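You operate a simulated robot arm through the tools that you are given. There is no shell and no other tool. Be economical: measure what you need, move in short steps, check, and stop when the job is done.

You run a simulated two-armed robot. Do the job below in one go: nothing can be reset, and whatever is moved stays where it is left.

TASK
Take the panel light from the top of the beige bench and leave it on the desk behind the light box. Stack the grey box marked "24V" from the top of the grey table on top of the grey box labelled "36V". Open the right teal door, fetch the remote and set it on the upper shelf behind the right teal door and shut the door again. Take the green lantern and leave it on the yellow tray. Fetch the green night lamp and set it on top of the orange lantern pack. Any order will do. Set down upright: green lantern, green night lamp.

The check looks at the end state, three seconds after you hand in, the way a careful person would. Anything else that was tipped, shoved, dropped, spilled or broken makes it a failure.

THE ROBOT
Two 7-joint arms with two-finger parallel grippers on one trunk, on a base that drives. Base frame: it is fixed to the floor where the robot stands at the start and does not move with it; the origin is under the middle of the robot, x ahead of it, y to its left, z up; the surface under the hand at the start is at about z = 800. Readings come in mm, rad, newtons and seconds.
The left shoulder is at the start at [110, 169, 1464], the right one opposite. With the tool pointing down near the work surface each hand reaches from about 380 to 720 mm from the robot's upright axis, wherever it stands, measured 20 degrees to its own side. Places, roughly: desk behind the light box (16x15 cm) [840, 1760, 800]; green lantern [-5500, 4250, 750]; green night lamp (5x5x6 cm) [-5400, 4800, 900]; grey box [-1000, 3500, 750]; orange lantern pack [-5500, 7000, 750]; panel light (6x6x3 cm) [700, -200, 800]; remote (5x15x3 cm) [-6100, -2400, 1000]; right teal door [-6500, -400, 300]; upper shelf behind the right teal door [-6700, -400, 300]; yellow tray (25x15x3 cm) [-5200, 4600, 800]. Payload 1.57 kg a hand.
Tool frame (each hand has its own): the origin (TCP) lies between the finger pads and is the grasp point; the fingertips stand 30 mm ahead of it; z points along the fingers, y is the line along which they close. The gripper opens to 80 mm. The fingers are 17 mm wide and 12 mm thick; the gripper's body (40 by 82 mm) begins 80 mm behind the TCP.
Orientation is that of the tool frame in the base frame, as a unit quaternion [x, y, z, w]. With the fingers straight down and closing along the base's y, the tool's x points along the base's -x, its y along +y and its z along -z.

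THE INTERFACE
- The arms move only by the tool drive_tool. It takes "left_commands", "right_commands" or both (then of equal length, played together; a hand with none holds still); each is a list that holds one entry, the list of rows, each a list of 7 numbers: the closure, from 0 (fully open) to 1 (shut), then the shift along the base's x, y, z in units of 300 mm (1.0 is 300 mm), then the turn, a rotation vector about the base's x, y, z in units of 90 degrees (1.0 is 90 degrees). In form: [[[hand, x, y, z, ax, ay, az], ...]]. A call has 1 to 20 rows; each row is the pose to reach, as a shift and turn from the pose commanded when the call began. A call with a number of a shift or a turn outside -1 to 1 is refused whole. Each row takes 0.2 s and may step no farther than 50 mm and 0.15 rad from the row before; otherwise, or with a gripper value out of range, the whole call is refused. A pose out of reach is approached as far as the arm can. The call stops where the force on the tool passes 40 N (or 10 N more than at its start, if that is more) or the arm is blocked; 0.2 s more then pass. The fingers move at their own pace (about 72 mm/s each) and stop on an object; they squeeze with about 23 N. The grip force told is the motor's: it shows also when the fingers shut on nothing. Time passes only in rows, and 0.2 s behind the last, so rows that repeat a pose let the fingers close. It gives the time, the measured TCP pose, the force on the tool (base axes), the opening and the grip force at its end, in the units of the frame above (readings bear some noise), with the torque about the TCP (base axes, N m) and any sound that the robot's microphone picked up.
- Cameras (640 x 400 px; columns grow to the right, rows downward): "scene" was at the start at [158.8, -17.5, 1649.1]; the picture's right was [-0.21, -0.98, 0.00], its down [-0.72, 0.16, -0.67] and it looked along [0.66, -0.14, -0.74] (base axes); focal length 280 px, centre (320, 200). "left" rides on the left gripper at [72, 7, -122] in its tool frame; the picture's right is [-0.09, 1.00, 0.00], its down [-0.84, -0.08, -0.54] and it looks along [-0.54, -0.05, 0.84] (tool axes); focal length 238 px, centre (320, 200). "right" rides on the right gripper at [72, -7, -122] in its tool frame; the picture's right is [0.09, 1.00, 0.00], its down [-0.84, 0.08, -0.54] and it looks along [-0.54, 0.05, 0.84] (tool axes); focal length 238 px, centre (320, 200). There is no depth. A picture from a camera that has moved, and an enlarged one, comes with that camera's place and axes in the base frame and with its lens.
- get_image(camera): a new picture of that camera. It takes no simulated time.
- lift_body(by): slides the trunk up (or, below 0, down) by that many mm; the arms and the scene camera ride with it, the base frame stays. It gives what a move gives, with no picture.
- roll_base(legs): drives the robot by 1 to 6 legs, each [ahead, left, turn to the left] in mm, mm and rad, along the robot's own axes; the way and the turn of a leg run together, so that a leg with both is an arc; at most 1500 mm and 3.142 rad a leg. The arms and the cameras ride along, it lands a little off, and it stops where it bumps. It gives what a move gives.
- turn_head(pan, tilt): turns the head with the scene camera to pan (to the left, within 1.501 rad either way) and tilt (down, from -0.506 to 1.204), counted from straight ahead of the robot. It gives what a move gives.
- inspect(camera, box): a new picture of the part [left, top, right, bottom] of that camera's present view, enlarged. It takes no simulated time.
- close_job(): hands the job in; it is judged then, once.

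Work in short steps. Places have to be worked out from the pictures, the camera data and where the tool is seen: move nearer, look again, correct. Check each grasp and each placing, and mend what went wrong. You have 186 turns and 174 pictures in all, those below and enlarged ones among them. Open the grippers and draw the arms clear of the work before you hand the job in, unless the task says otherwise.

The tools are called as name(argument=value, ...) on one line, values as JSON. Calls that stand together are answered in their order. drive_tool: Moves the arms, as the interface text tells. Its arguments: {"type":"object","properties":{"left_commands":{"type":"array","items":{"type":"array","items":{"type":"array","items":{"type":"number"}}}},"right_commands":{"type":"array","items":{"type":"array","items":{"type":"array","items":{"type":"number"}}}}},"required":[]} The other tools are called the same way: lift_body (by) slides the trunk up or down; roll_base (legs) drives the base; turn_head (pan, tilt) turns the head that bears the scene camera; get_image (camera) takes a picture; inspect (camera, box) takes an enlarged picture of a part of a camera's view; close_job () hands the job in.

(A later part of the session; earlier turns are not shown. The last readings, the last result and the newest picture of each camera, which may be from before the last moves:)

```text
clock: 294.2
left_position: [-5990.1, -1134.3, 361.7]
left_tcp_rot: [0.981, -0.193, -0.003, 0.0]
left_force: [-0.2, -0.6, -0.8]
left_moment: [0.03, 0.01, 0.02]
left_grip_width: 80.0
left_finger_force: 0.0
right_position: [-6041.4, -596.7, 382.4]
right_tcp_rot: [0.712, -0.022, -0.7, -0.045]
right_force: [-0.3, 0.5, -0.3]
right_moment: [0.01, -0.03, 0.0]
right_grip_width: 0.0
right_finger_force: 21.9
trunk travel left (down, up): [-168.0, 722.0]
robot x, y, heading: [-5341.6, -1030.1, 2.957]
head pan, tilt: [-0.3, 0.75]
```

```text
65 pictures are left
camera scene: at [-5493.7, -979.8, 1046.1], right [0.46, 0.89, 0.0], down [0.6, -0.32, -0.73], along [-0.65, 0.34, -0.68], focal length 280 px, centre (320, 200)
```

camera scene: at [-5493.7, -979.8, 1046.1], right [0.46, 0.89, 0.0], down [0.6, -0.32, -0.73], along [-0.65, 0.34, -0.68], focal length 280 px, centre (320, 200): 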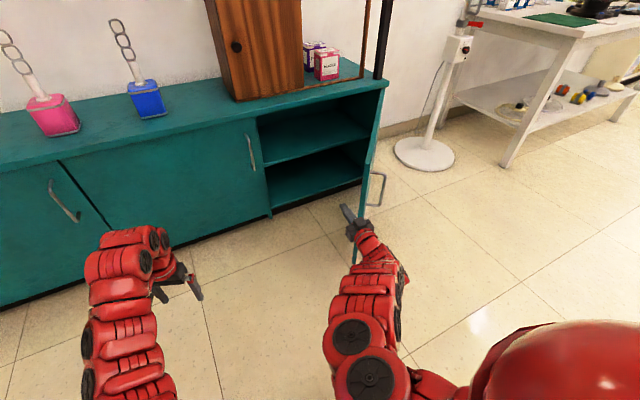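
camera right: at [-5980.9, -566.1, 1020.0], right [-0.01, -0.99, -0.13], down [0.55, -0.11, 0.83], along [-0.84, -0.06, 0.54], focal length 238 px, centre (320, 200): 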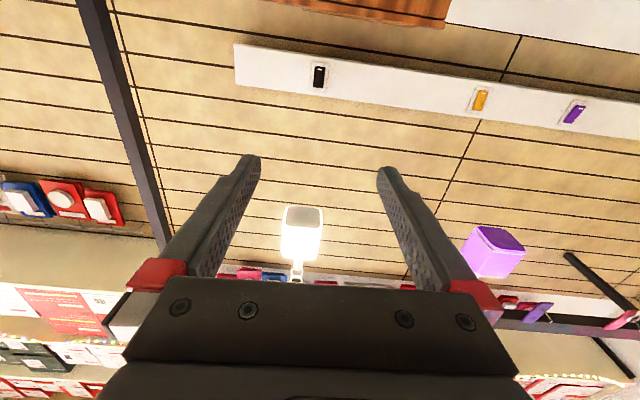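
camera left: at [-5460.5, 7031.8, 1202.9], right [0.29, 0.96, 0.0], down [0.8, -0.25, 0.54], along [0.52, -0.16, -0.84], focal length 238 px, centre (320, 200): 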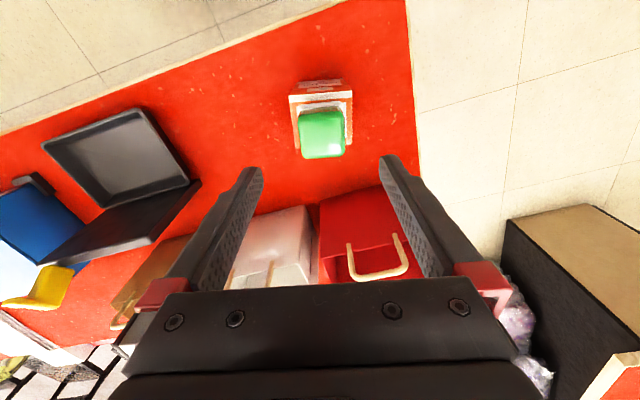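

The door swung to ~49°. One more gentle sweep by turning right with a slight advance.

roll_base(legs=[[40, 0, -0.12], [40, 0, -0.14]])

get_image(camera="scene")

```text
clock: 295.8
left_position: [-6070.2, -941.5, 362.2]
left_tcp_rot: [0.948, -0.318, -0.003, 0.0]
left_force: [-0.4, 1.3, -0.9]
left_moment: [0.01, -0.02, -0.02]
left_grip_width: 80.2
left_finger_force: 0.1
right_position: [-5982.7, -407.7, 382.6]
right_tcp_rot: [0.704, -0.114, -0.688, -0.135]
right_force: [-0.6, -0.2, 0.1]
right_moment: [0.02, 0.0, 0.03]
right_grip_width: 0.0
right_finger_force: 21.6
trunk travel left (down, up): [-168.0, 722.0]
robot x, y, heading: [-5420.4, -1008.2, 2.703]
head pan, tilt: [-0.3, 0.75]
```

```text
64 pictures are left
camera scene: at [-5550.9, -918.9, 1046.0], right [0.67, 0.74, 0.0], down [0.5, -0.46, -0.73], along [-0.54, 0.49, -0.68], focal length 280 px, centre (320, 200)
```

scene: 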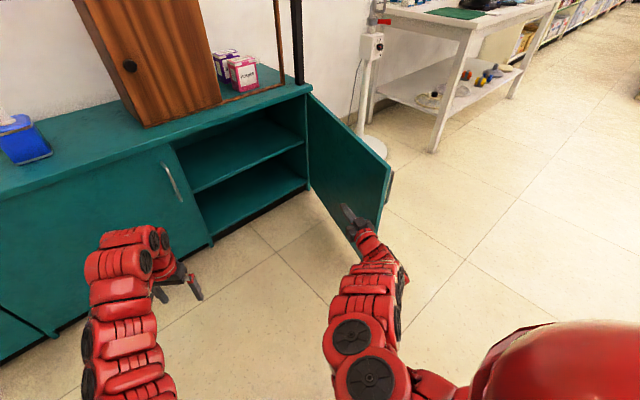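

The door stands wide open. Now fetch the remote: turn to face -y, move to about (-5865,-1400), and raise the trunk.

roll_base(legs=[[0, 0, 2.0], [0, -440, 0], [380, 0, 0]])

lift_body(by=400)

lift_body(by=260)

turn_head(pan=-0.25, tilt=0.6)

get_image(camera="scene")

```text
clock: 305.3
left_position: [-5635.5, -2013.3, 361.3]
left_tcp_rot: [0.778, 0.629, -0.001, 0.003]
left_force: [0.6, 0.8, -0.7]
left_moment: [0.01, -0.02, 0.06]
left_grip_width: 79.9
left_finger_force: 0.0
right_position: [-6155.2, -2159.9, 381.8]
right_tcp_rot: [0.474, 0.533, -0.484, 0.507]
right_force: [0.1, -1.2, -0.6]
right_moment: [0.01, 0.01, 0.03]
right_grip_width: 0.0
right_finger_force: 21.2
trunk travel left (down, up): [-168.0, 722.0]
robot x, y, heading: [-5849.8, -1394.8, -1.573]
head pan, tilt: [-0.3, 0.75]
```

```text
clock: 309.1
left_position: [-5635.1, -2013.8, 761.3]
left_tcp_rot: [0.778, 0.628, -0.002, 0.002]
left_force: [-0.1, -0.8, 0.0]
left_moment: [0.03, -0.03, -0.01]
left_grip_width: 79.8
left_finger_force: 0.0
right_position: [-6155.6, -2160.2, 781.7]
right_tcp_rot: [0.474, 0.533, -0.484, 0.507]
right_force: [0.6, -0.2, 0.6]
right_moment: [0.01, 0.02, 0.0]
right_grip_width: 0.0
right_finger_force: 21.4
trunk travel left (down, up): [-568.0, 322.0]
robot x, y, heading: [-5851.0, -1391.0, -1.567]
head pan, tilt: [-0.3, 0.75]
```

```text
clock: 311.8
left_position: [-5635.4, -2014.1, 1021.7]
left_tcp_rot: [0.777, 0.629, -0.003, 0.002]
left_force: [0.0, -0.2, 1.0]
left_moment: [-0.04, 0.02, -0.01]
left_grip_width: 80.1
left_finger_force: 0.0
right_position: [-6155.9, -2159.2, 1042.4]
right_tcp_rot: [0.474, 0.533, -0.484, 0.507]
right_force: [-0.4, 0.2, 0.5]
right_moment: [-0.01, 0.03, -0.01]
right_grip_width: 0.2
right_finger_force: 21.9
trunk travel left (down, up): [-828.0, 62.0]
robot x, y, heading: [-5847.8, -1398.9, -1.575]
head pan, tilt: [-0.3, 0.75]
```

```text
clock: 312.5
left_position: [-5635.4, -2013.4, 1022.6]
left_tcp_rot: [0.777, 0.629, -0.001, 0.002]
left_force: [-0.3, -0.1, -0.4]
left_moment: [0.0, -0.02, 0.0]
left_grip_width: 80.0
left_finger_force: 0.1
right_position: [-6156.1, -2159.9, 1041.2]
right_tcp_rot: [0.473, 0.534, -0.483, 0.507]
right_force: [-0.1, -0.2, 0.4]
right_moment: [0.02, -0.01, -0.02]
right_grip_width: 0.0
right_finger_force: 21.4
trunk travel left (down, up): [-828.0, 62.0]
robot x, y, heading: [-5850.1, -1391.3, -1.576]
head pan, tilt: [-0.25, 0.6]
```

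```text
63 pictures are left
camera scene: at [-5871.9, -1560.4, 1718.8], right [-0.97, 0.25, 0.0], down [0.14, 0.55, -0.82], along [-0.21, -0.8, -0.57], focal length 280 px, centre (320, 200)
```

scene: 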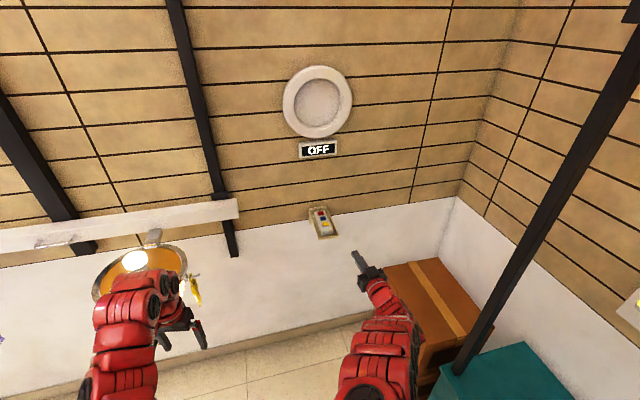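

I zoom on the remote and its tray.

inspect(camera="scene", box=[290, 190, 390, 290])

```text
4.00 times, centred on (340, 240) of scene
camera zoom: at [-5871.9, -1560.4, 1718.8], right [-0.97, 0.25, 0.0], down [0.14, 0.55, -0.82], along [-0.21, -0.8, -0.57], focal length 1119 px, centre (240, 40)
```

zoom: 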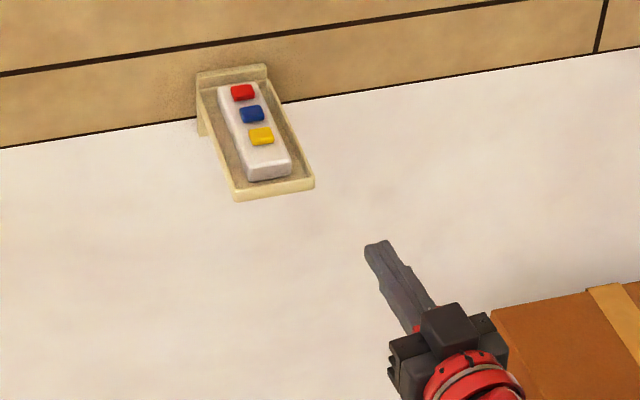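

The remote's front end is about (-6107,-2358), top z≈1000. I open and level the right hand pointing at -y, tuck the left hand inward away from the hanging lamp, then advance the base above the tray height.

drive_tool(right_commands=[[[0, 0, 0, 0, -0.006, -0.012, -0.027], [0, 0, 0, 0, -0.0115, -0.023, -0.054], [0, 0, 0, 0, -0.0115, -0.023, -0.054], [0, 0, 0, 0, -0.0115, -0.023, -0.054]]], left_commands=[[[0, -0.15, 0, 0, 0, 0, 0], [0, -0.3, 0, 0, 0, 0, 0], [0, -0.45, 0, 0, 0, 0, 0], [0, -0.5, 0, 0, 0, 0, 0]]])

roll_base(legs=[[0, 45, 0], [110, 0, 0]])

get_image(camera="scene")

```text
clock: 313.5
left_position: [-5786.9, -2012.9, 1022.4]
left_tcp_rot: [0.777, 0.63, -0.001, 0.002]
left_force: [1.1, 0.7, -0.3]
left_moment: [-0.01, -0.03, 0.0]
left_grip_width: 80.1
left_finger_force: 0.0
right_position: [-6154.7, -2160.3, 1041.5]
right_tcp_rot: [-0.5, -0.499, 0.501, -0.5]
right_force: [-0.3, 0.4, -0.1]
right_moment: [0.04, -0.01, 0.0]
right_grip_width: 80.0
right_finger_force: 0.1
trunk travel left (down, up): [-828.0, 62.0]
robot x, y, heading: [-5848.1, -1396.8, -1.575]
head pan, tilt: [-0.25, 0.6]
```

```text
clock: 315.2
left_position: [-5739.5, -2120.9, 1021.5]
left_tcp_rot: [0.778, 0.629, -0.002, 0.002]
left_force: [-0.5, 0.4, -0.7]
left_moment: [0.0, 0.02, -0.01]
left_grip_width: 80.1
left_finger_force: 0.0
right_position: [-6109.0, -2269.8, 1041.8]
right_tcp_rot: [-0.5, -0.499, 0.501, -0.5]
right_force: [-0.7, -0.4, -1.0]
right_moment: [-0.01, 0.02, 0.01]
right_grip_width: 80.2
right_finger_force: 0.1
trunk travel left (down, up): [-828.0, 62.0]
robot x, y, heading: [-5802.7, -1505.4, -1.57]
head pan, tilt: [-0.25, 0.6]
```

```text
61 pictures are left
camera scene: at [-5825.3, -1669.5, 1719.1], right [-0.97, 0.25, 0.0], down [0.14, 0.55, -0.83], along [-0.21, -0.8, -0.56], focal length 280 px, centre (320, 200)
```

scene: 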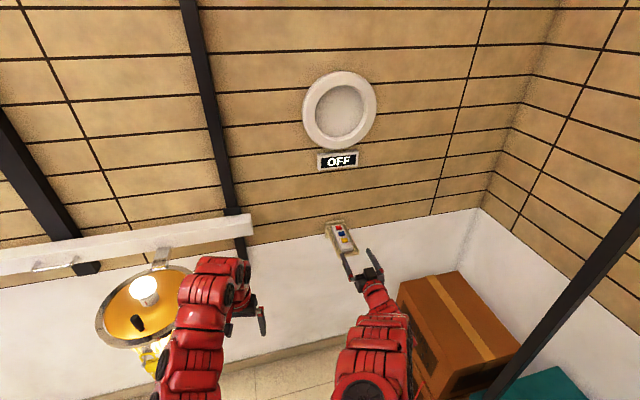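

I zoom on the gripper and remote.

inspect(camera="scene", box=[300, 205, 410, 305])

```text
4.00 times, centred on (355, 255) of scene
camera zoom: at [-5825.3, -1669.5, 1719.1], right [-0.97, 0.25, 0.0], down [0.14, 0.55, -0.83], along [-0.21, -0.8, -0.56], focal length 1119 px, centre (180, -20)
```

zoom: 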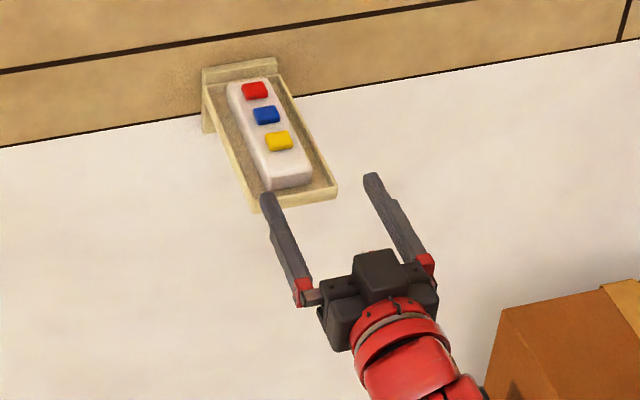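

Aligned in x. I extend the hand 102 mm over the remote at this height (small yaw -3°), then check.

drive_tool(right_commands=[[[0, -0.003, -0.12, 0, 0, 0, -0.015], [0, -0.006, -0.24, 0, 0, 0, -0.033], [0, -0.008, -0.34, 0, 0, 0, -0.033], [0, -0.008, -0.34, -0.06, 0, 0, -0.033], [0, -0.008, -0.34, -0.06, 0, 0, -0.033]]])

inspect(camera="scene", box=[300, 205, 410, 305])

```text
clock: 316.4
left_position: [-5741.4, -2122.9, 1022.1]
left_tcp_rot: [0.778, 0.629, 0.0, 0.002]
left_force: [0.6, 0.2, -0.4]
left_moment: [0.0, -0.02, -0.04]
left_grip_width: 79.9
left_finger_force: 0.0
right_position: [-6112.9, -2359.2, 1041.4]
right_tcp_rot: [-0.513, -0.486, 0.513, -0.487]
right_force: [-0.4, -0.3, 0.4]
right_moment: [0.0, 0.0, -0.01]
right_grip_width: 79.8
right_finger_force: 0.0
right hand out of reach, approached as far as the arm can: row 3, 4, 5
trunk travel left (down, up): [-828.0, 62.0]
robot x, y, heading: [-5809.3, -1503.8, -1.573]
head pan, tilt: [-0.25, 0.6]
```

```text
4.00 times, centred on (355, 255) of scene
camera zoom: at [-5827.8, -1671.1, 1718.8], right [-0.97, 0.25, 0.0], down [0.14, 0.55, -0.82], along [-0.21, -0.8, -0.57], focal length 1119 px, centre (180, -20)
```

zoom: 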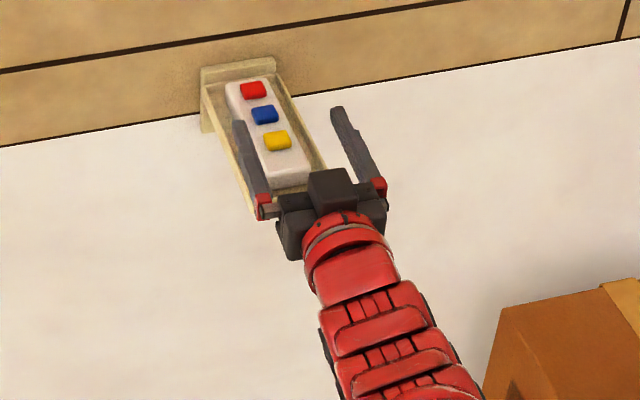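

At full extension; I advance the base 40 mm, then descend to z≈1003 with TCP y≈-2374.

roll_base(legs=[[40, 0, 0]])

drive_tool(right_commands=[[[0, 0.005, 0.083, 0, 0, 0, 0], [0, 0.005, 0.083, -0.05, 0, 0, 0], [0, 0.005, 0.083, -0.09, 0, 0, 0], [0, 0.005, 0.083, -0.115, 0, 0, 0], [0, 0.005, 0.083, -0.115, 0, 0, 0]]])

inspect(camera="scene", box=[300, 205, 410, 305])

```text
clock: 317.3
left_position: [-5740.6, -2159.4, 1024.3]
left_tcp_rot: [0.778, 0.628, -0.003, 0.004]
left_force: [-0.3, 0.2, 0.5]
left_moment: [-0.05, 0.02, 0.01]
left_grip_width: 80.0
left_finger_force: 0.0
right_position: [-6113.0, -2394.8, 1045.3]
right_tcp_rot: [-0.512, -0.485, 0.514, -0.488]
right_force: [0.3, 0.1, 0.9]
right_moment: [0.03, -0.02, 0.0]
right_grip_width: 80.1
right_finger_force: 0.1
trunk travel left (down, up): [-828.0, 62.0]
robot x, y, heading: [-5804.8, -1543.2, -1.57]
head pan, tilt: [-0.25, 0.6]
```

```text
clock: 318.5
left_position: [-5742.3, -2162.5, 1021.2]
left_tcp_rot: [0.777, 0.629, -0.001, 0.002]
left_force: [-0.7, 0.6, 0.4]
left_moment: [0.01, -0.01, 0.01]
left_grip_width: 80.1
left_finger_force: 0.1
right_position: [-6111.0, -2374.0, 1006.4]
right_tcp_rot: [-0.513, -0.485, 0.514, -0.487]
right_force: [0.0, 0.2, -1.2]
right_moment: [-0.03, -0.01, 0.03]
right_grip_width: 79.9
right_finger_force: 0.1
trunk travel left (down, up): [-828.0, 62.0]
robot x, y, heading: [-5801.7, -1543.5, -1.572]
head pan, tilt: [-0.25, 0.6]
```

```text
4.00 times, centred on (355, 255) of scene
camera zoom: at [-5828.4, -1711.1, 1718.8], right [-0.97, 0.25, 0.0], down [0.14, 0.55, -0.82], along [-0.21, -0.8, -0.57], focal length 1119 px, centre (180, -20)
```

zoom: 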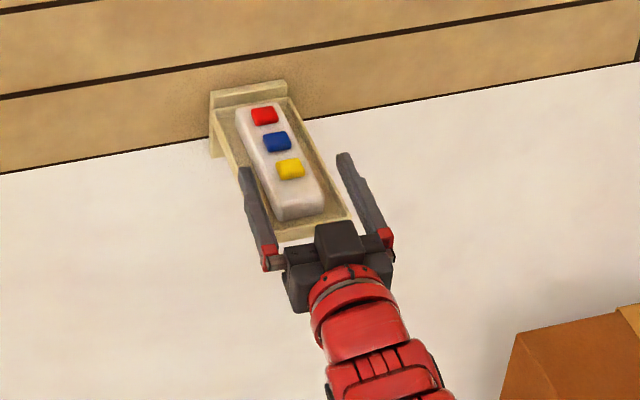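

Fingers straddle the remote. Descend a few mm, feeling for the tray rim.

drive_tool(right_commands=[[[0, 0, 0, -0.01, 0, 0, 0], [0, 0, 0, -0.02, 0, 0, 0], [0, 0, 0, -0.03, 0, 0, 0], [0, 0, 0, -0.03, 0, 0, 0]]])

inspect(camera="scene", box=[320, 215, 400, 285])

```text
clock: 319.5
left_position: [-5741.2, -2161.7, 1022.4]
left_tcp_rot: [0.778, 0.629, -0.001, 0.002]
left_force: [-0.2, -0.4, 0.6]
left_moment: [0.01, -0.01, 0.0]
left_grip_width: 80.2
left_finger_force: 0.1
right_position: [-6113.6, -2367.8, 1002.2]
right_tcp_rot: [-0.513, -0.486, 0.513, -0.487]
right_force: [0.5, 0.5, 1.2]
right_moment: [0.0, 0.02, 0.01]
right_grip_width: 80.1
right_finger_force: 0.1
right hand out of reach, approached as far as the arm can: row 1, 2, 3, 4
trunk travel left (down, up): [-828.0, 62.0]
robot x, y, heading: [-5801.8, -1540.7, -1.577]
head pan, tilt: [-0.25, 0.6]
```

```text
5.71 times, centred on (360, 250) of scene
camera zoom: at [-5827.2, -1710.1, 1718.9], right [-0.97, 0.25, 0.0], down [0.14, 0.55, -0.82], along [-0.21, -0.8, -0.57], focal length 1598 px, centre (91, -86)
```

zoom: 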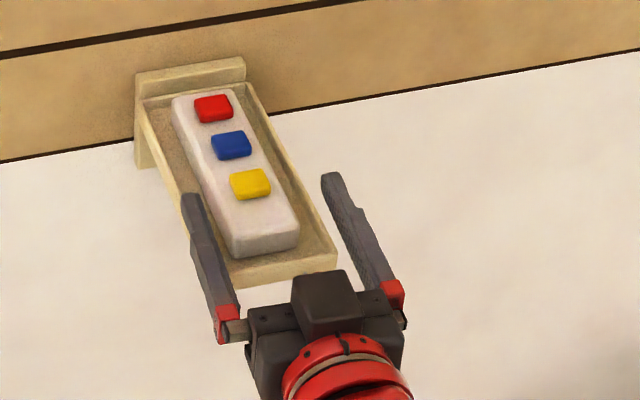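

I lower the trunk 6 mm to bring the fingers down (arm near its reach limit).

roll_base(legs=[[12, 0, 0]])

lift_body(by=-6)

inspect(camera="scene", box=[320, 215, 400, 285])

```text
clock: 320.2
left_position: [-5743.4, -2172.0, 1023.9]
left_tcp_rot: [0.777, 0.629, -0.002, 0.002]
left_force: [-0.4, 0.7, 0.9]
left_moment: [-0.03, 0.01, 0.0]
left_grip_width: 80.1
left_finger_force: 0.1
right_position: [-6115.1, -2376.6, 1005.0]
right_tcp_rot: [-0.513, -0.484, 0.515, -0.487]
right_force: [-0.5, 0.4, -0.7]
right_moment: [0.03, 0.0, -0.01]
right_grip_width: 79.9
right_finger_force: 0.1
trunk travel left (down, up): [-828.0, 62.0]
robot x, y, heading: [-5806.1, -1555.8, -1.576]
head pan, tilt: [-0.25, 0.6]
```

```text
clock: 320.8
left_position: [-5741.8, -2173.2, 1017.6]
left_tcp_rot: [0.778, 0.628, -0.001, 0.003]
left_force: [0.3, -0.3, 0.2]
left_moment: [-0.03, 0.01, 0.0]
left_grip_width: 79.9
left_finger_force: 0.0
right_position: [-6113.3, -2379.7, 997.5]
right_tcp_rot: [-0.513, -0.485, 0.514, -0.487]
right_force: [0.6, 0.0, 0.3]
right_moment: [-0.01, -0.02, -0.03]
right_grip_width: 79.9
right_finger_force: 0.1
trunk travel left (down, up): [-822.0, 68.0]
robot x, y, heading: [-5804.2, -1554.2, -1.577]
head pan, tilt: [-0.25, 0.6]
```

```text
5.71 times, centred on (360, 250) of scene
camera zoom: at [-5827.2, -1720.5, 1713.0], right [-0.97, 0.25, 0.0], down [0.14, 0.55, -0.83], along [-0.21, -0.8, -0.56], focal length 1598 px, centre (91, -86)
```

zoom: 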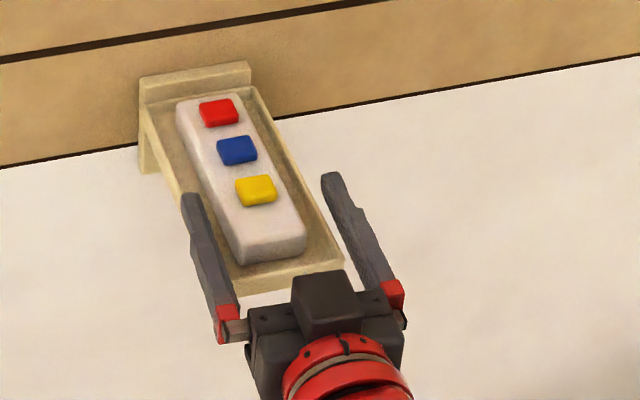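

No contact yet at 997; lower another 5 mm.

lift_body(by=-5)

```text
clock: 321.3
left_position: [-5742.1, -2173.6, 1011.9]
left_tcp_rot: [0.777, 0.629, -0.001, 0.002]
left_force: [-0.5, 0.5, -0.5]
left_moment: [0.01, 0.02, 0.02]
left_grip_width: 80.1
left_finger_force: 0.1
right_position: [-6114.8, -2379.5, 991.6]
right_tcp_rot: [-0.513, -0.486, 0.514, -0.487]
right_force: [0.2, -0.3, -0.2]
right_moment: [0.0, -0.02, 0.0]
right_grip_width: 80.1
right_finger_force: 0.0
trunk travel left (down, up): [-817.0, 73.0]
robot x, y, heading: [-5806.4, -1557.3, -1.578]
head pan, tilt: [-0.25, 0.6]
```

Still free: fingers cover z 983–1000, beside the remote. Close.

drive_tool(right_commands=[[[0.3, 0, 0, 0, 0, 0, 0], [0.6, 0, 0, 0, 0, 0, 0], [1, 0, 0, 0, 0, 0, 0], [1, 0, 0, 0, 0, 0, 0], [1, 0, 0, 0, 0, 0, 0]]])

inspect(camera="scene", box=[320, 215, 400, 285])

```text
clock: 322.5
left_position: [-5741.5, -2173.7, 1011.3]
left_tcp_rot: [0.778, 0.628, -0.001, 0.003]
left_force: [-1.0, 0.8, 0.3]
left_moment: [0.0, -0.01, -0.01]
left_grip_width: 80.3
left_finger_force: 0.0
right_position: [-6114.1, -2379.7, 991.9]
right_tcp_rot: [-0.513, -0.485, 0.515, -0.486]
right_force: [0.4, 0.1, 0.6]
right_moment: [-0.03, 0.04, -0.03]
right_grip_width: 45.3
right_finger_force: 23.5
trunk travel left (down, up): [-817.0, 73.0]
robot x, y, heading: [-5803.0, -1555.7, -1.574]
head pan, tilt: [-0.25, 0.6]
```

```text
5.71 times, centred on (360, 250) of scene
camera zoom: at [-5827.2, -1721.7, 1707.9], right [-0.97, 0.25, 0.0], down [0.14, 0.55, -0.82], along [-0.21, -0.8, -0.57], focal length 1598 px, centre (91, -86)
```

zoom: 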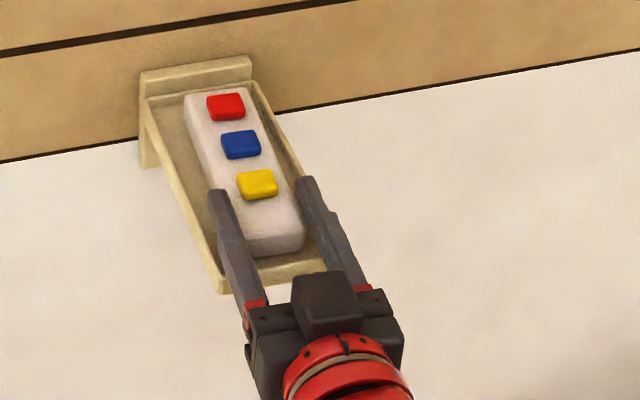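

Gripped (45 mm). Lift 55 mm via the trunk, back away, and look.

lift_body(by=55)

roll_base(legs=[[-350, 0, 0]])

get_image(camera="scene")

```text
clock: 323.5
left_position: [-5741.4, -2174.3, 1065.2]
left_tcp_rot: [0.777, 0.629, -0.001, 0.001]
left_force: [0.4, -0.6, -0.7]
left_moment: [0.02, -0.03, 0.02]
left_grip_width: 79.8
left_finger_force: 0.1
right_position: [-6114.3, -2380.0, 1046.1]
right_tcp_rot: [-0.513, -0.486, 0.513, -0.487]
right_force: [0.5, 0.1, -1.3]
right_moment: [0.1, -0.01, 0.04]
right_grip_width: 45.6
right_finger_force: 22.8
trunk travel left (down, up): [-872.0, 18.0]
robot x, y, heading: [-5805.2, -1557.3, -1.575]
head pan, tilt: [-0.25, 0.6]
```

```text
clock: 325.7
left_position: [-5736.2, -1824.6, 1065.9]
left_tcp_rot: [0.775, 0.632, 0.0, 0.002]
left_force: [0.7, -0.5, 0.4]
left_moment: [-0.01, 0.04, -0.01]
left_grip_width: 80.2
left_finger_force: 0.0
right_position: [-6107.1, -2033.8, 1044.6]
right_tcp_rot: [-0.51, -0.488, 0.511, -0.49]
right_force: [-0.1, -0.2, -0.7]
right_moment: [0.08, 0.0, 0.0]
right_grip_width: 45.5
right_finger_force: 22.9
trunk travel left (down, up): [-872.0, 18.0]
robot x, y, heading: [-5807.7, -1209.5, -1.563]
head pan, tilt: [-0.25, 0.6]
```

```text
54 pictures are left
camera scene: at [-5826.1, -1374.7, 1762.7], right [-0.97, 0.24, 0.0], down [0.14, 0.55, -0.82], along [-0.2, -0.8, -0.57], focal length 280 px, centre (320, 200)
```

scene: 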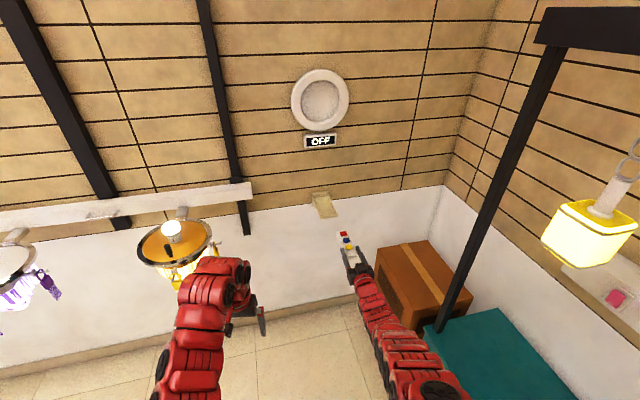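

The remote is held. I draw the hand back a bit, shift to x≈-5390, turn to face the cabinet and line up with y≈-600.

drive_tool(right_commands=[[[1, 0, 0.12, 0, 0, 0, 0], [1, 0, 0.24, 0, 0, 0, 0], [1, 0, 0.27, 0, 0, 0, 0]]])

roll_base(legs=[[0, 410, 0], [0, 0, -1.57], [0, -300, 0]])

turn_head(pan=-0.3, tilt=0.55)

get_image(camera="scene")

```text
clock: 326.5
left_position: [-5737.0, -1824.7, 1066.3]
left_tcp_rot: [0.775, 0.632, 0.0, 0.002]
left_force: [-0.9, 0.4, -0.3]
left_moment: [-0.03, -0.02, -0.02]
left_grip_width: 79.9
left_finger_force: 0.0
right_position: [-6108.7, -1952.9, 1048.1]
right_tcp_rot: [-0.51, -0.488, 0.512, -0.49]
right_force: [-0.3, 0.2, -1.6]
right_moment: [0.05, 0.0, -0.02]
right_grip_width: 45.8
right_finger_force: 23.1
trunk travel left (down, up): [-872.0, 18.0]
robot x, y, heading: [-5807.1, -1206.4, -1.561]
head pan, tilt: [-0.25, 0.6]
```

```text
clock: 334.6
left_position: [-6013.5, -963.9, 1066.2]
left_tcp_rot: [0.994, -0.109, -0.002, -0.001]
left_force: [-1.3, -0.1, 0.4]
left_moment: [0.02, 0.04, -0.01]
left_grip_width: 79.9
left_finger_force: 0.1
right_position: [-6134.5, -590.3, 1048.4]
right_tcp_rot: [-0.706, 0.023, 0.708, 0.023]
right_force: [-1.4, -0.8, -1.3]
right_moment: [0.01, -0.11, 0.01]
right_grip_width: 45.8
right_finger_force: 22.9
trunk travel left (down, up): [-872.0, 18.0]
robot x, y, heading: [-5394.4, -906.5, 3.132]
head pan, tilt: [-0.25, 0.6]
```

```text
clock: 335.2
left_position: [-6014.7, -962.9, 1066.9]
left_tcp_rot: [0.994, -0.108, -0.002, 0.001]
left_force: [0.2, -0.2, 0.4]
left_moment: [-0.02, 0.01, 0.03]
left_grip_width: 79.8
left_finger_force: 0.1
right_position: [-6135.3, -589.8, 1046.2]
right_tcp_rot: [-0.706, 0.022, 0.708, 0.022]
right_force: [-0.2, 0.2, -1.6]
right_moment: [-0.01, -0.08, 0.0]
right_grip_width: 45.6
right_finger_force: 23.5
trunk travel left (down, up): [-872.0, 18.0]
robot x, y, heading: [-5391.8, -903.3, 3.135]
head pan, tilt: [-0.3, 0.55]
```

```text
53 pictures are left
camera scene: at [-5559.1, -875.5, 1767.3], right [0.31, 0.95, 0.0], down [0.5, -0.16, -0.85], along [-0.81, 0.26, -0.52], focal length 280 px, centre (320, 200)
```

scene: 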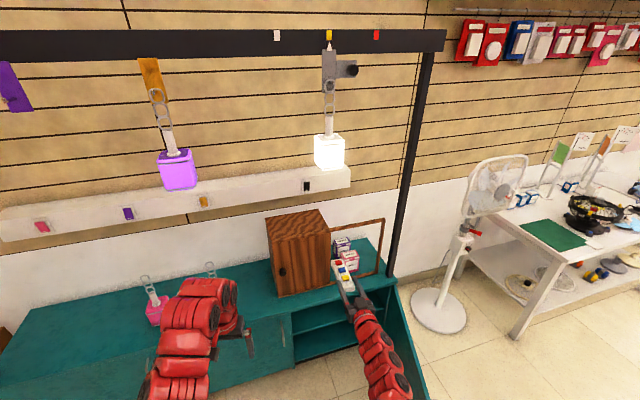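

The door remains open on the right. I lower the trunk by 645 mm to bring the remote to shelf height.

lift_body(by=-400)

lift_body(by=-235)

turn_head(pan=-0.35, tilt=0.5)

get_image(camera="scene")

```text
clock: 339.0
left_position: [-6014.0, -963.1, 666.7]
left_tcp_rot: [0.994, -0.109, -0.002, 0.001]
left_force: [-0.3, 0.0, -0.5]
left_moment: [0.0, 0.0, -0.04]
left_grip_width: 80.1
left_finger_force: 0.0
right_position: [-6135.5, -589.9, 645.9]
right_tcp_rot: [-0.706, 0.022, 0.707, 0.021]
right_force: [0.2, -0.2, -0.4]
right_moment: [-0.02, -0.1, 0.02]
right_grip_width: 45.6
right_finger_force: 22.7
trunk travel left (down, up): [-472.0, 418.0]
robot x, y, heading: [-5393.1, -906.6, 3.131]
head pan, tilt: [-0.3, 0.55]
```

```text
clock: 341.5
left_position: [-6012.5, -963.1, 430.7]
left_tcp_rot: [0.994, -0.108, -0.002, 0.0]
left_force: [-0.1, -0.3, 0.2]
left_moment: [-0.01, -0.02, 0.0]
left_grip_width: 80.1
left_finger_force: 0.0
right_position: [-6134.5, -589.2, 413.1]
right_tcp_rot: [-0.706, 0.022, 0.707, 0.022]
right_force: [0.1, 0.1, -1.2]
right_moment: [0.01, -0.13, 0.02]
right_grip_width: 45.3
right_finger_force: 22.9
trunk travel left (down, up): [-237.0, 653.0]
robot x, y, heading: [-5394.7, -900.2, 3.129]
head pan, tilt: [-0.3, 0.55]
```

```text
clock: 342.1
left_position: [-6013.3, -963.8, 432.5]
left_tcp_rot: [0.994, -0.109, -0.001, 0.001]
left_force: [0.9, -0.6, 0.3]
left_moment: [0.01, -0.04, -0.03]
left_grip_width: 80.0
left_finger_force: 0.0
right_position: [-6136.1, -590.2, 412.8]
right_tcp_rot: [-0.706, 0.021, 0.708, 0.02]
right_force: [-0.1, 0.3, -1.5]
right_moment: [-0.04, -0.12, 0.02]
right_grip_width: 45.6
right_finger_force: 22.3
trunk travel left (down, up): [-237.0, 653.0]
robot x, y, heading: [-5394.5, -900.2, 3.13]
head pan, tilt: [-0.351, 0.499]
```

```text
52 pictures are left
camera scene: at [-5558.5, -871.4, 1136.9], right [0.35, 0.94, 0.0], down [0.45, -0.17, -0.88], along [-0.82, 0.31, -0.48], focal length 280 px, centre (320, 200)
```

scene: 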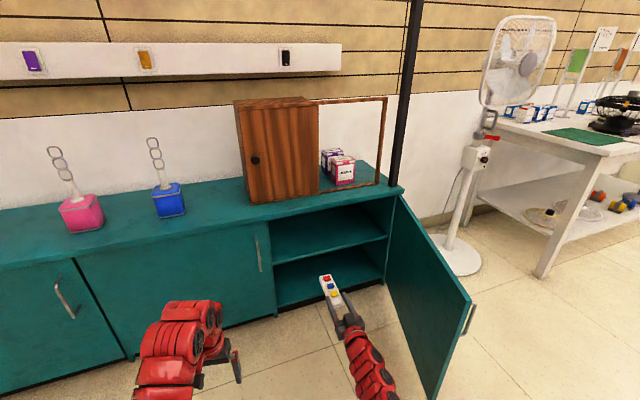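

The shelf front edge is at z≈330, x≈-6475; opening top ≈530. I drive in 280 mm at this height, then extend the arm.

roll_base(legs=[[280, 0, 0]])

turn_head(pan=-0.35, tilt=0.75)

get_image(camera="scene")

```text
clock: 344.1
left_position: [-6291.3, -962.0, 431.1]
left_tcp_rot: [0.994, -0.108, -0.002, 0.0]
left_force: [-0.2, 0.0, -0.7]
left_moment: [0.03, 0.0, 0.0]
left_grip_width: 80.0
left_finger_force: 0.1
right_position: [-6416.1, -587.4, 412.0]
right_tcp_rot: [-0.706, 0.022, 0.708, 0.022]
right_force: [-1.4, -0.6, -1.3]
right_moment: [0.01, -0.09, -0.03]
right_grip_width: 45.6
right_finger_force: 23.7
trunk travel left (down, up): [-237.0, 653.0]
robot x, y, heading: [-5672.8, -900.7, 3.134]
head pan, tilt: [-0.351, 0.499]
```

```text
clock: 344.9
left_position: [-6291.8, -960.7, 432.0]
left_tcp_rot: [0.994, -0.109, -0.001, 0.001]
left_force: [0.5, -0.2, 0.4]
left_moment: [0.0, -0.01, 0.0]
left_grip_width: 80.0
left_finger_force: 0.1
right_position: [-6415.1, -587.2, 411.9]
right_tcp_rot: [-0.706, 0.022, 0.707, 0.021]
right_force: [0.2, 0.3, -1.5]
right_moment: [-0.02, -0.11, -0.04]
right_grip_width: 45.2
right_finger_force: 23.6
trunk travel left (down, up): [-237.0, 653.0]
robot x, y, heading: [-5672.5, -901.1, 3.128]
head pan, tilt: [-0.351, 0.75]
```

```text
51 pictures are left
camera scene: at [-5829.9, -871.4, 1115.0], right [0.35, 0.94, 0.0], down [0.64, -0.24, -0.73], along [-0.68, 0.26, -0.68], focal length 280 px, centre (320, 200)
```

scene: 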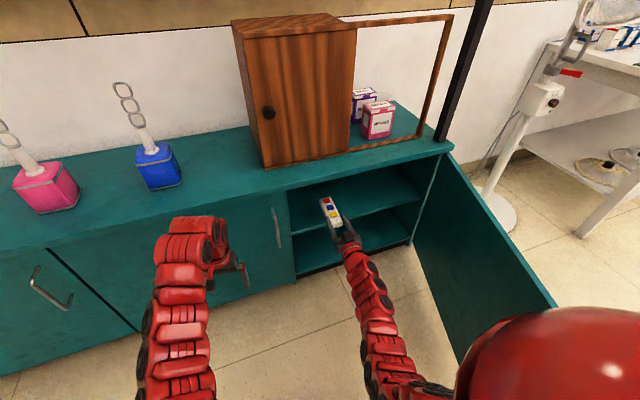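

The remote is entering the opening. I extend the arm 105 mm inward.

drive_tool(right_commands=[[[1, -0.1, 0, 0, 0, 0, 0], [1, -0.2, 0, -0.03, 0, 0, 0], [1, -0.3, 0, -0.06, 0, 0, 0], [1, -0.35, 0, -0.09, 0, 0, 0], [1, -0.35, 0, -0.1, 0, 0, 0]]])

inspect(camera="scene", box=[260, 150, 420, 270])

```text
clock: 346.1
left_position: [-6291.1, -961.2, 431.2]
left_tcp_rot: [0.994, -0.109, -0.001, 0.001]
left_force: [0.8, -0.2, -0.6]
left_moment: [-0.01, 0.01, -0.01]
left_grip_width: 80.1
left_finger_force: 0.1
right_position: [-6485.9, -589.5, 402.4]
right_tcp_rot: [-0.706, 0.022, 0.707, 0.022]
right_force: [0.5, 0.0, 0.9]
right_moment: [0.0, -0.02, 0.04]
right_grip_width: 0.0
right_finger_force: 21.3
right hand out of reach, approached as far as the arm can: row 3, 4, 5
trunk travel left (down, up): [-237.0, 653.0]
robot x, y, heading: [-5672.4, -901.6, 3.136]
head pan, tilt: [-0.351, 0.75]
```

```text
3.33 times, centred on (340, 210) of scene
camera zoom: at [-5829.7, -871.6, 1115.0], right [0.35, 0.94, 0.0], down [0.64, -0.24, -0.73], along [-0.68, 0.26, -0.68], focal length 932 px, centre (253, 167)
```

zoom: 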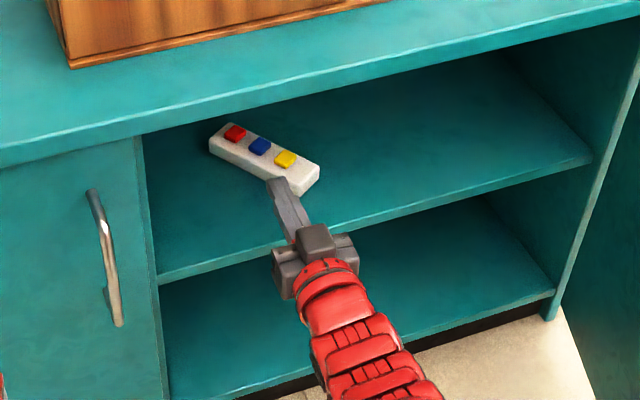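

The remote slipped out of the grip and appears to lie on the upper shelf (rotated). I draw the hand straight back and verify.

roll_base(legs=[[-120, 0, 0]])

inspect(camera="scene", box=[240, 120, 420, 260])

```text
clock: 347.3
left_position: [-6173.2, -961.2, 430.6]
left_tcp_rot: [0.994, -0.11, -0.002, 0.0]
left_force: [0.4, 0.6, 0.3]
left_moment: [0.0, 0.0, 0.02]
left_grip_width: 80.3
left_finger_force: 0.0
right_position: [-6366.5, -587.9, 403.1]
right_tcp_rot: [-0.706, 0.022, 0.707, 0.022]
right_force: [0.6, 0.4, -0.5]
right_moment: [0.02, 0.01, -0.02]
right_grip_width: 0.0
right_finger_force: 21.4
trunk travel left (down, up): [-237.0, 653.0]
robot x, y, heading: [-5555.7, -901.0, 3.134]
head pan, tilt: [-0.351, 0.75]
```

```text
2.86 times, centred on (330, 190) of scene
camera zoom: at [-5710.2, -872.6, 1115.1], right [0.36, 0.93, 0.0], down [0.64, -0.24, -0.73], along [-0.68, 0.26, -0.68], focal length 799 px, centre (291, 229)
```

zoom: 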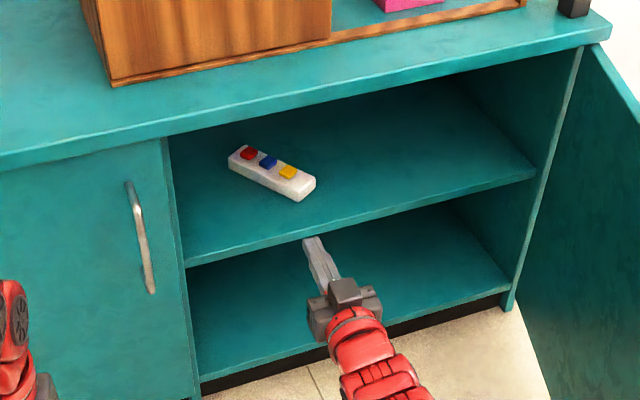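

The remote lies flat on the upper shelf. Now to close the door (≈73° open): I'll hook it from above with the left hand's closed fingers on its outer face. First back off, raise the trunk clear of the door, and turn to face +y.

roll_base(legs=[[-150, 0, 0]])

lift_body(by=320)

roll_base(legs=[[0, 0, -1.565]])

turn_head(pan=0.45, tilt=0.7)

get_image(camera="scene")

```text
clock: 348.6
left_position: [-6024.1, -964.2, 431.6]
left_tcp_rot: [0.994, -0.11, -0.002, 0.001]
left_force: [1.1, 0.5, 0.1]
left_moment: [0.02, -0.02, -0.02]
left_grip_width: 80.0
left_finger_force: 0.1
right_position: [-6217.6, -589.9, 402.6]
right_tcp_rot: [-0.706, 0.022, 0.708, 0.022]
right_force: [0.3, -1.5, 0.1]
right_moment: [0.02, 0.0, 0.07]
right_grip_width: 0.1
right_finger_force: 21.6
trunk travel left (down, up): [-237.0, 653.0]
robot x, y, heading: [-5404.2, -908.1, 3.127]
head pan, tilt: [-0.351, 0.75]
```

```text
clock: 351.8
left_position: [-6024.1, -964.1, 752.3]
left_tcp_rot: [0.994, -0.11, -0.002, 0.001]
left_force: [0.3, -1.1, -0.6]
left_moment: [0.02, 0.0, 0.0]
left_grip_width: 80.2
left_finger_force: 0.1
right_position: [-6217.9, -591.0, 722.7]
right_tcp_rot: [-0.706, 0.022, 0.707, 0.022]
right_force: [0.3, 0.8, 0.7]
right_moment: [-0.01, 0.01, 0.01]
right_grip_width: 0.1
right_finger_force: 21.4
trunk travel left (down, up): [-557.0, 333.0]
robot x, y, heading: [-5406.0, -904.6, 3.129]
head pan, tilt: [-0.351, 0.75]
```

```text
clock: 356.0
left_position: [-5467.5, -284.2, 752.0]
left_tcp_rot: [-0.627, 0.779, 0.003, 0.002]
left_force: [-0.3, 0.1, 0.5]
left_moment: [0.01, 0.0, -0.01]
left_grip_width: 79.8
left_finger_force: 0.0
right_position: [-5095.7, -90.4, 722.7]
right_tcp_rot: [-0.486, 0.514, 0.486, 0.514]
right_force: [-0.5, 0.0, -0.6]
right_moment: [0.02, 0.0, -0.05]
right_grip_width: 0.2
right_finger_force: 21.3
trunk travel left (down, up): [-557.0, 333.0]
robot x, y, heading: [-5405.8, -903.9, 1.565]
head pan, tilt: [-0.351, 0.75]
```

```text
clock: 357.2
left_position: [-5467.2, -286.1, 751.4]
left_tcp_rot: [-0.628, 0.778, 0.002, 0.001]
left_force: [0.6, -0.1, 0.0]
left_moment: [-0.01, -0.02, 0.01]
left_grip_width: 79.9
left_finger_force: 0.0
right_position: [-5095.7, -90.3, 723.0]
right_tcp_rot: [-0.485, 0.514, 0.486, 0.515]
right_force: [0.1, -0.3, 0.6]
right_moment: [-0.01, 0.02, 0.01]
right_grip_width: 0.0
right_finger_force: 21.5
trunk travel left (down, up): [-557.0, 333.0]
robot x, y, heading: [-5405.8, -901.8, 1.563]
head pan, tilt: [0.45, 0.7]
```

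```text
48 pictures are left
camera scene: at [-5440.0, -747.7, 1439.3], right [0.9, 0.43, 0.0], down [0.28, -0.58, -0.76], along [-0.33, 0.69, -0.64], focal length 280 px, centre (320, 200)
```

scene: 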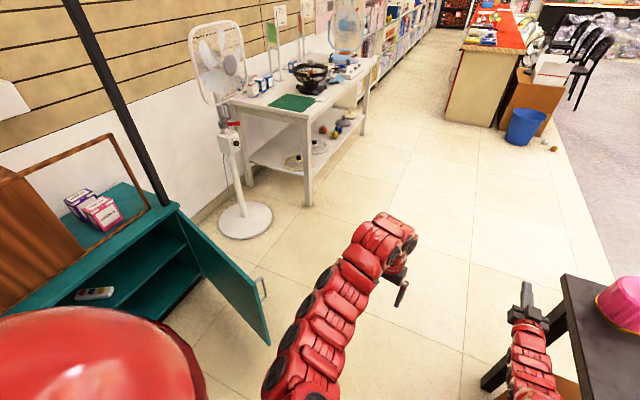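

Door edge is about (-5880,-355), ~69° open. I close the left fingers, shift that hand 130 mm left, and slide the base left so it hovers over the outer side of the door.

drive_tool(left_commands=[[[1, -0.15, 0, 0, 0, 0, 0], [1, -0.3, 0, 0, 0, 0, 0], [1, -0.43, 0, 0, 0, 0, 0], [1, -0.43, 0, 0, 0, 0, 0]]])

roll_base(legs=[[0, 380, 0], [20, 0, 0]])

get_image(camera="left")

get_image(camera="scene")

```text
clock: 358.2
left_position: [-5594.7, -285.7, 754.1]
left_tcp_rot: [-0.627, 0.779, 0.003, 0.002]
left_force: [0.4, -0.6, -0.5]
left_moment: [0.0, 0.02, 0.03]
left_grip_width: 0.0
left_finger_force: 21.6
right_position: [-5094.5, -90.8, 722.2]
right_tcp_rot: [-0.485, 0.514, 0.486, 0.514]
right_force: [-0.1, -0.5, 0.9]
right_moment: [0.01, 0.04, -0.03]
right_grip_width: 0.0
right_finger_force: 21.1
trunk travel left (down, up): [-557.0, 333.0]
robot x, y, heading: [-5406.7, -906.0, 1.564]
head pan, tilt: [0.45, 0.7]
```

```text
clock: 360.9
left_position: [-5962.1, -259.1, 753.9]
left_tcp_rot: [-0.623, 0.782, 0.002, 0.001]
left_force: [0.5, 0.8, 0.5]
left_moment: [0.02, -0.02, 0.0]
left_grip_width: 0.0
left_finger_force: 21.8
right_position: [-5461.5, -69.7, 723.0]
right_tcp_rot: [-0.482, 0.516, 0.483, 0.517]
right_force: [-0.5, -0.6, -0.5]
right_moment: [-0.05, 0.0, 0.0]
right_grip_width: 0.0
right_finger_force: 21.0
trunk travel left (down, up): [-557.0, 333.0]
robot x, y, heading: [-5780.2, -880.6, 1.553]
head pan, tilt: [0.45, 0.7]
```

```text
47 pictures are left
camera left: at [-5984.8, -328.2, 874.9], right [-0.95, 0.31, 0.0], down [0.26, 0.8, 0.55], along [0.17, 0.52, -0.84], focal length 238 px, centre (320, 200)
```

left: 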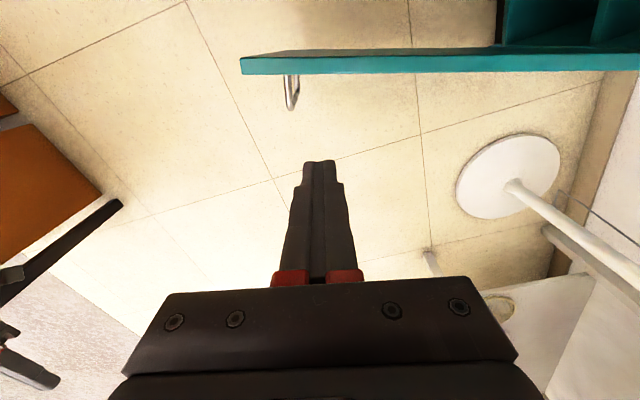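

```text
46 pictures are left
camera scene: at [-5811.8, -722.9, 1439.2], right [0.91, 0.42, 0.0], down [0.27, -0.59, -0.76], along [-0.32, 0.69, -0.64], focal length 280 px, centre (320, 200)
```

scene: 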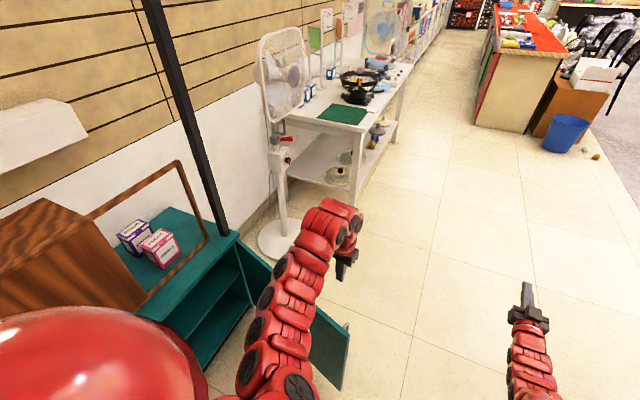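

The wrist view shows the door's outer face ~46 mm south of the fingers and the handle to the side. I lower the trunk 258 mm so the fingertips hang 80 mm below the door top on its outer side.

lift_body(by=-258)

get_image(camera="left")

```text
clock: 363.6
left_position: [-5962.5, -259.5, 495.5]
left_tcp_rot: [-0.623, 0.782, 0.002, 0.001]
left_force: [-0.5, -0.5, 0.1]
left_moment: [0.05, 0.02, 0.0]
left_grip_width: 0.0
left_finger_force: 20.9
right_position: [-5461.3, -69.9, 465.6]
right_tcp_rot: [-0.482, 0.516, 0.484, 0.517]
right_force: [0.3, -0.2, 0.6]
right_moment: [0.01, -0.01, 0.02]
right_grip_width: 0.1
right_finger_force: 21.7
trunk travel left (down, up): [-299.0, 591.0]
robot x, y, heading: [-5778.9, -877.8, 1.553]
head pan, tilt: [0.45, 0.7]
```

```text
45 pictures are left
camera left: at [-5984.8, -328.6, 617.2], right [-0.95, 0.31, 0.0], down [0.26, 0.8, 0.55], along [0.17, 0.52, -0.84], focal length 238 px, centre (320, 200)
```

left: 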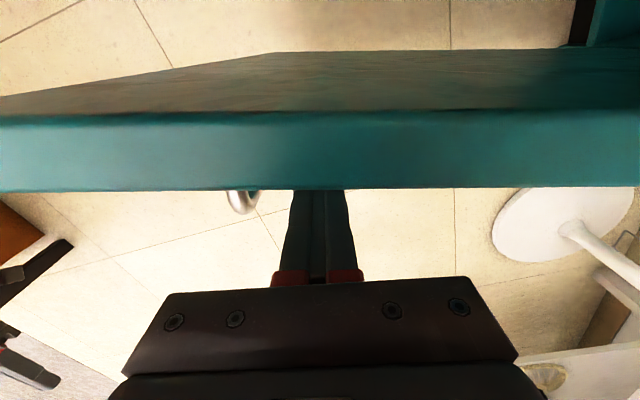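

Fingers hang on the outer side. I pull the door toward closing along its arc with the base.

roll_base(legs=[[-70, 22, 0], [-72, 34, 0]])

get_image(camera="left")

```text
clock: 365.3
left_position: [-6019.6, -403.2, 496.8]
left_tcp_rot: [-0.623, 0.782, 0.002, 0.001]
left_force: [-1.0, 0.2, 0.2]
left_moment: [0.01, 0.01, -0.01]
left_grip_width: 0.0
left_finger_force: 21.4
right_position: [-5518.0, -211.4, 464.8]
right_tcp_rot: [-0.482, 0.515, 0.484, 0.517]
right_force: [0.2, -0.1, -0.2]
right_moment: [-0.02, 0.03, 0.03]
right_grip_width: 0.2
right_finger_force: 21.9
trunk travel left (down, up): [-299.0, 591.0]
robot x, y, heading: [-5835.0, -1020.1, 1.553]
head pan, tilt: [0.45, 0.7]
```

```text
44 pictures are left
camera left: at [-6042.1, -471.2, 617.5], right [-0.95, 0.31, 0.0], down [0.26, 0.8, 0.55], along [0.17, 0.52, -0.84], focal length 238 px, centre (320, 200)
```

left: 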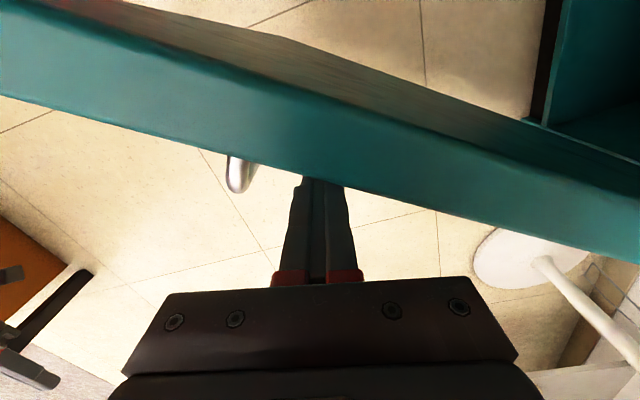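

Working: the door follows. Continue the arc.

roll_base(legs=[[-55, 38, 0], [-51, 43, 0], [-72, 91, 0]])

get_image(camera="left")

```text
clock: 367.7
left_position: [-6193.1, -578.9, 495.4]
left_tcp_rot: [-0.624, 0.782, 0.002, 0.002]
left_force: [-0.4, 0.3, -0.4]
left_moment: [0.03, -0.01, 0.03]
left_grip_width: 0.0
left_finger_force: 21.4
right_position: [-5692.4, -388.7, 465.7]
right_tcp_rot: [-0.481, 0.516, 0.483, 0.519]
right_force: [0.0, 0.1, -0.3]
right_moment: [-0.04, 0.01, 0.03]
right_grip_width: 0.0
right_finger_force: 21.8
trunk travel left (down, up): [-299.0, 591.0]
robot x, y, heading: [-6012.1, -1200.4, 1.552]
head pan, tilt: [0.45, 0.7]
```

```text
43 pictures are left
camera left: at [-6216.6, -646.6, 617.4], right [-0.95, 0.31, 0.0], down [0.26, 0.8, 0.55], along [0.17, 0.52, -0.84], focal length 238 px, centre (320, 200)
```

left: 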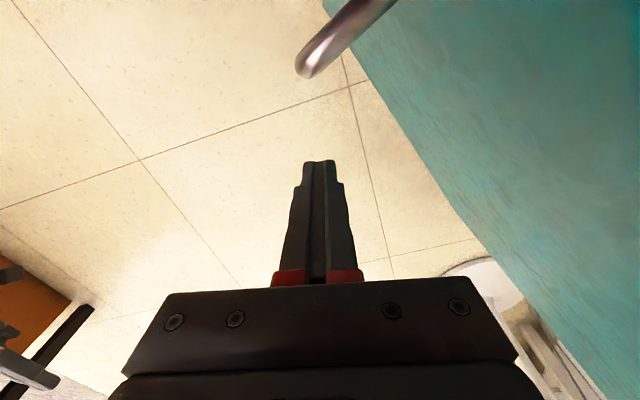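

The door swung nearly shut on its own. I look at it with the head.

turn_head(pan=0.75, tilt=0.75)

get_image(camera="scene")

```text
clock: 368.5
left_position: [-6193.8, -576.9, 495.3]
left_tcp_rot: [-0.623, 0.782, 0.003, 0.001]
left_force: [-0.3, 0.4, -0.3]
left_moment: [-0.02, 0.02, -0.03]
left_grip_width: 0.0
left_finger_force: 21.3
right_position: [-5693.0, -387.6, 466.4]
right_tcp_rot: [-0.483, 0.515, 0.484, 0.517]
right_force: [0.9, -0.6, 0.6]
right_moment: [0.01, 0.02, 0.03]
right_grip_width: 0.0
right_finger_force: 20.7
trunk travel left (down, up): [-299.0, 591.0]
robot x, y, heading: [-6014.3, -1197.9, 1.554]
head pan, tilt: [0.75, 0.75]
```

```text
42 pictures are left
camera scene: at [-6063.5, -1057.0, 1177.0], right [0.74, 0.67, 0.0], down [0.46, -0.51, -0.73], along [-0.49, 0.54, -0.68], focal length 280 px, centre (320, 200)
```

scene: 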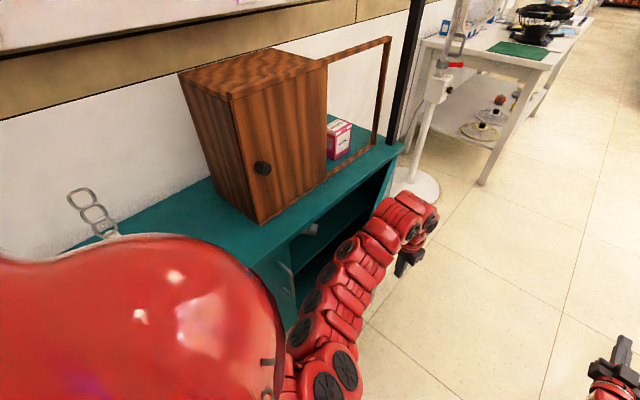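

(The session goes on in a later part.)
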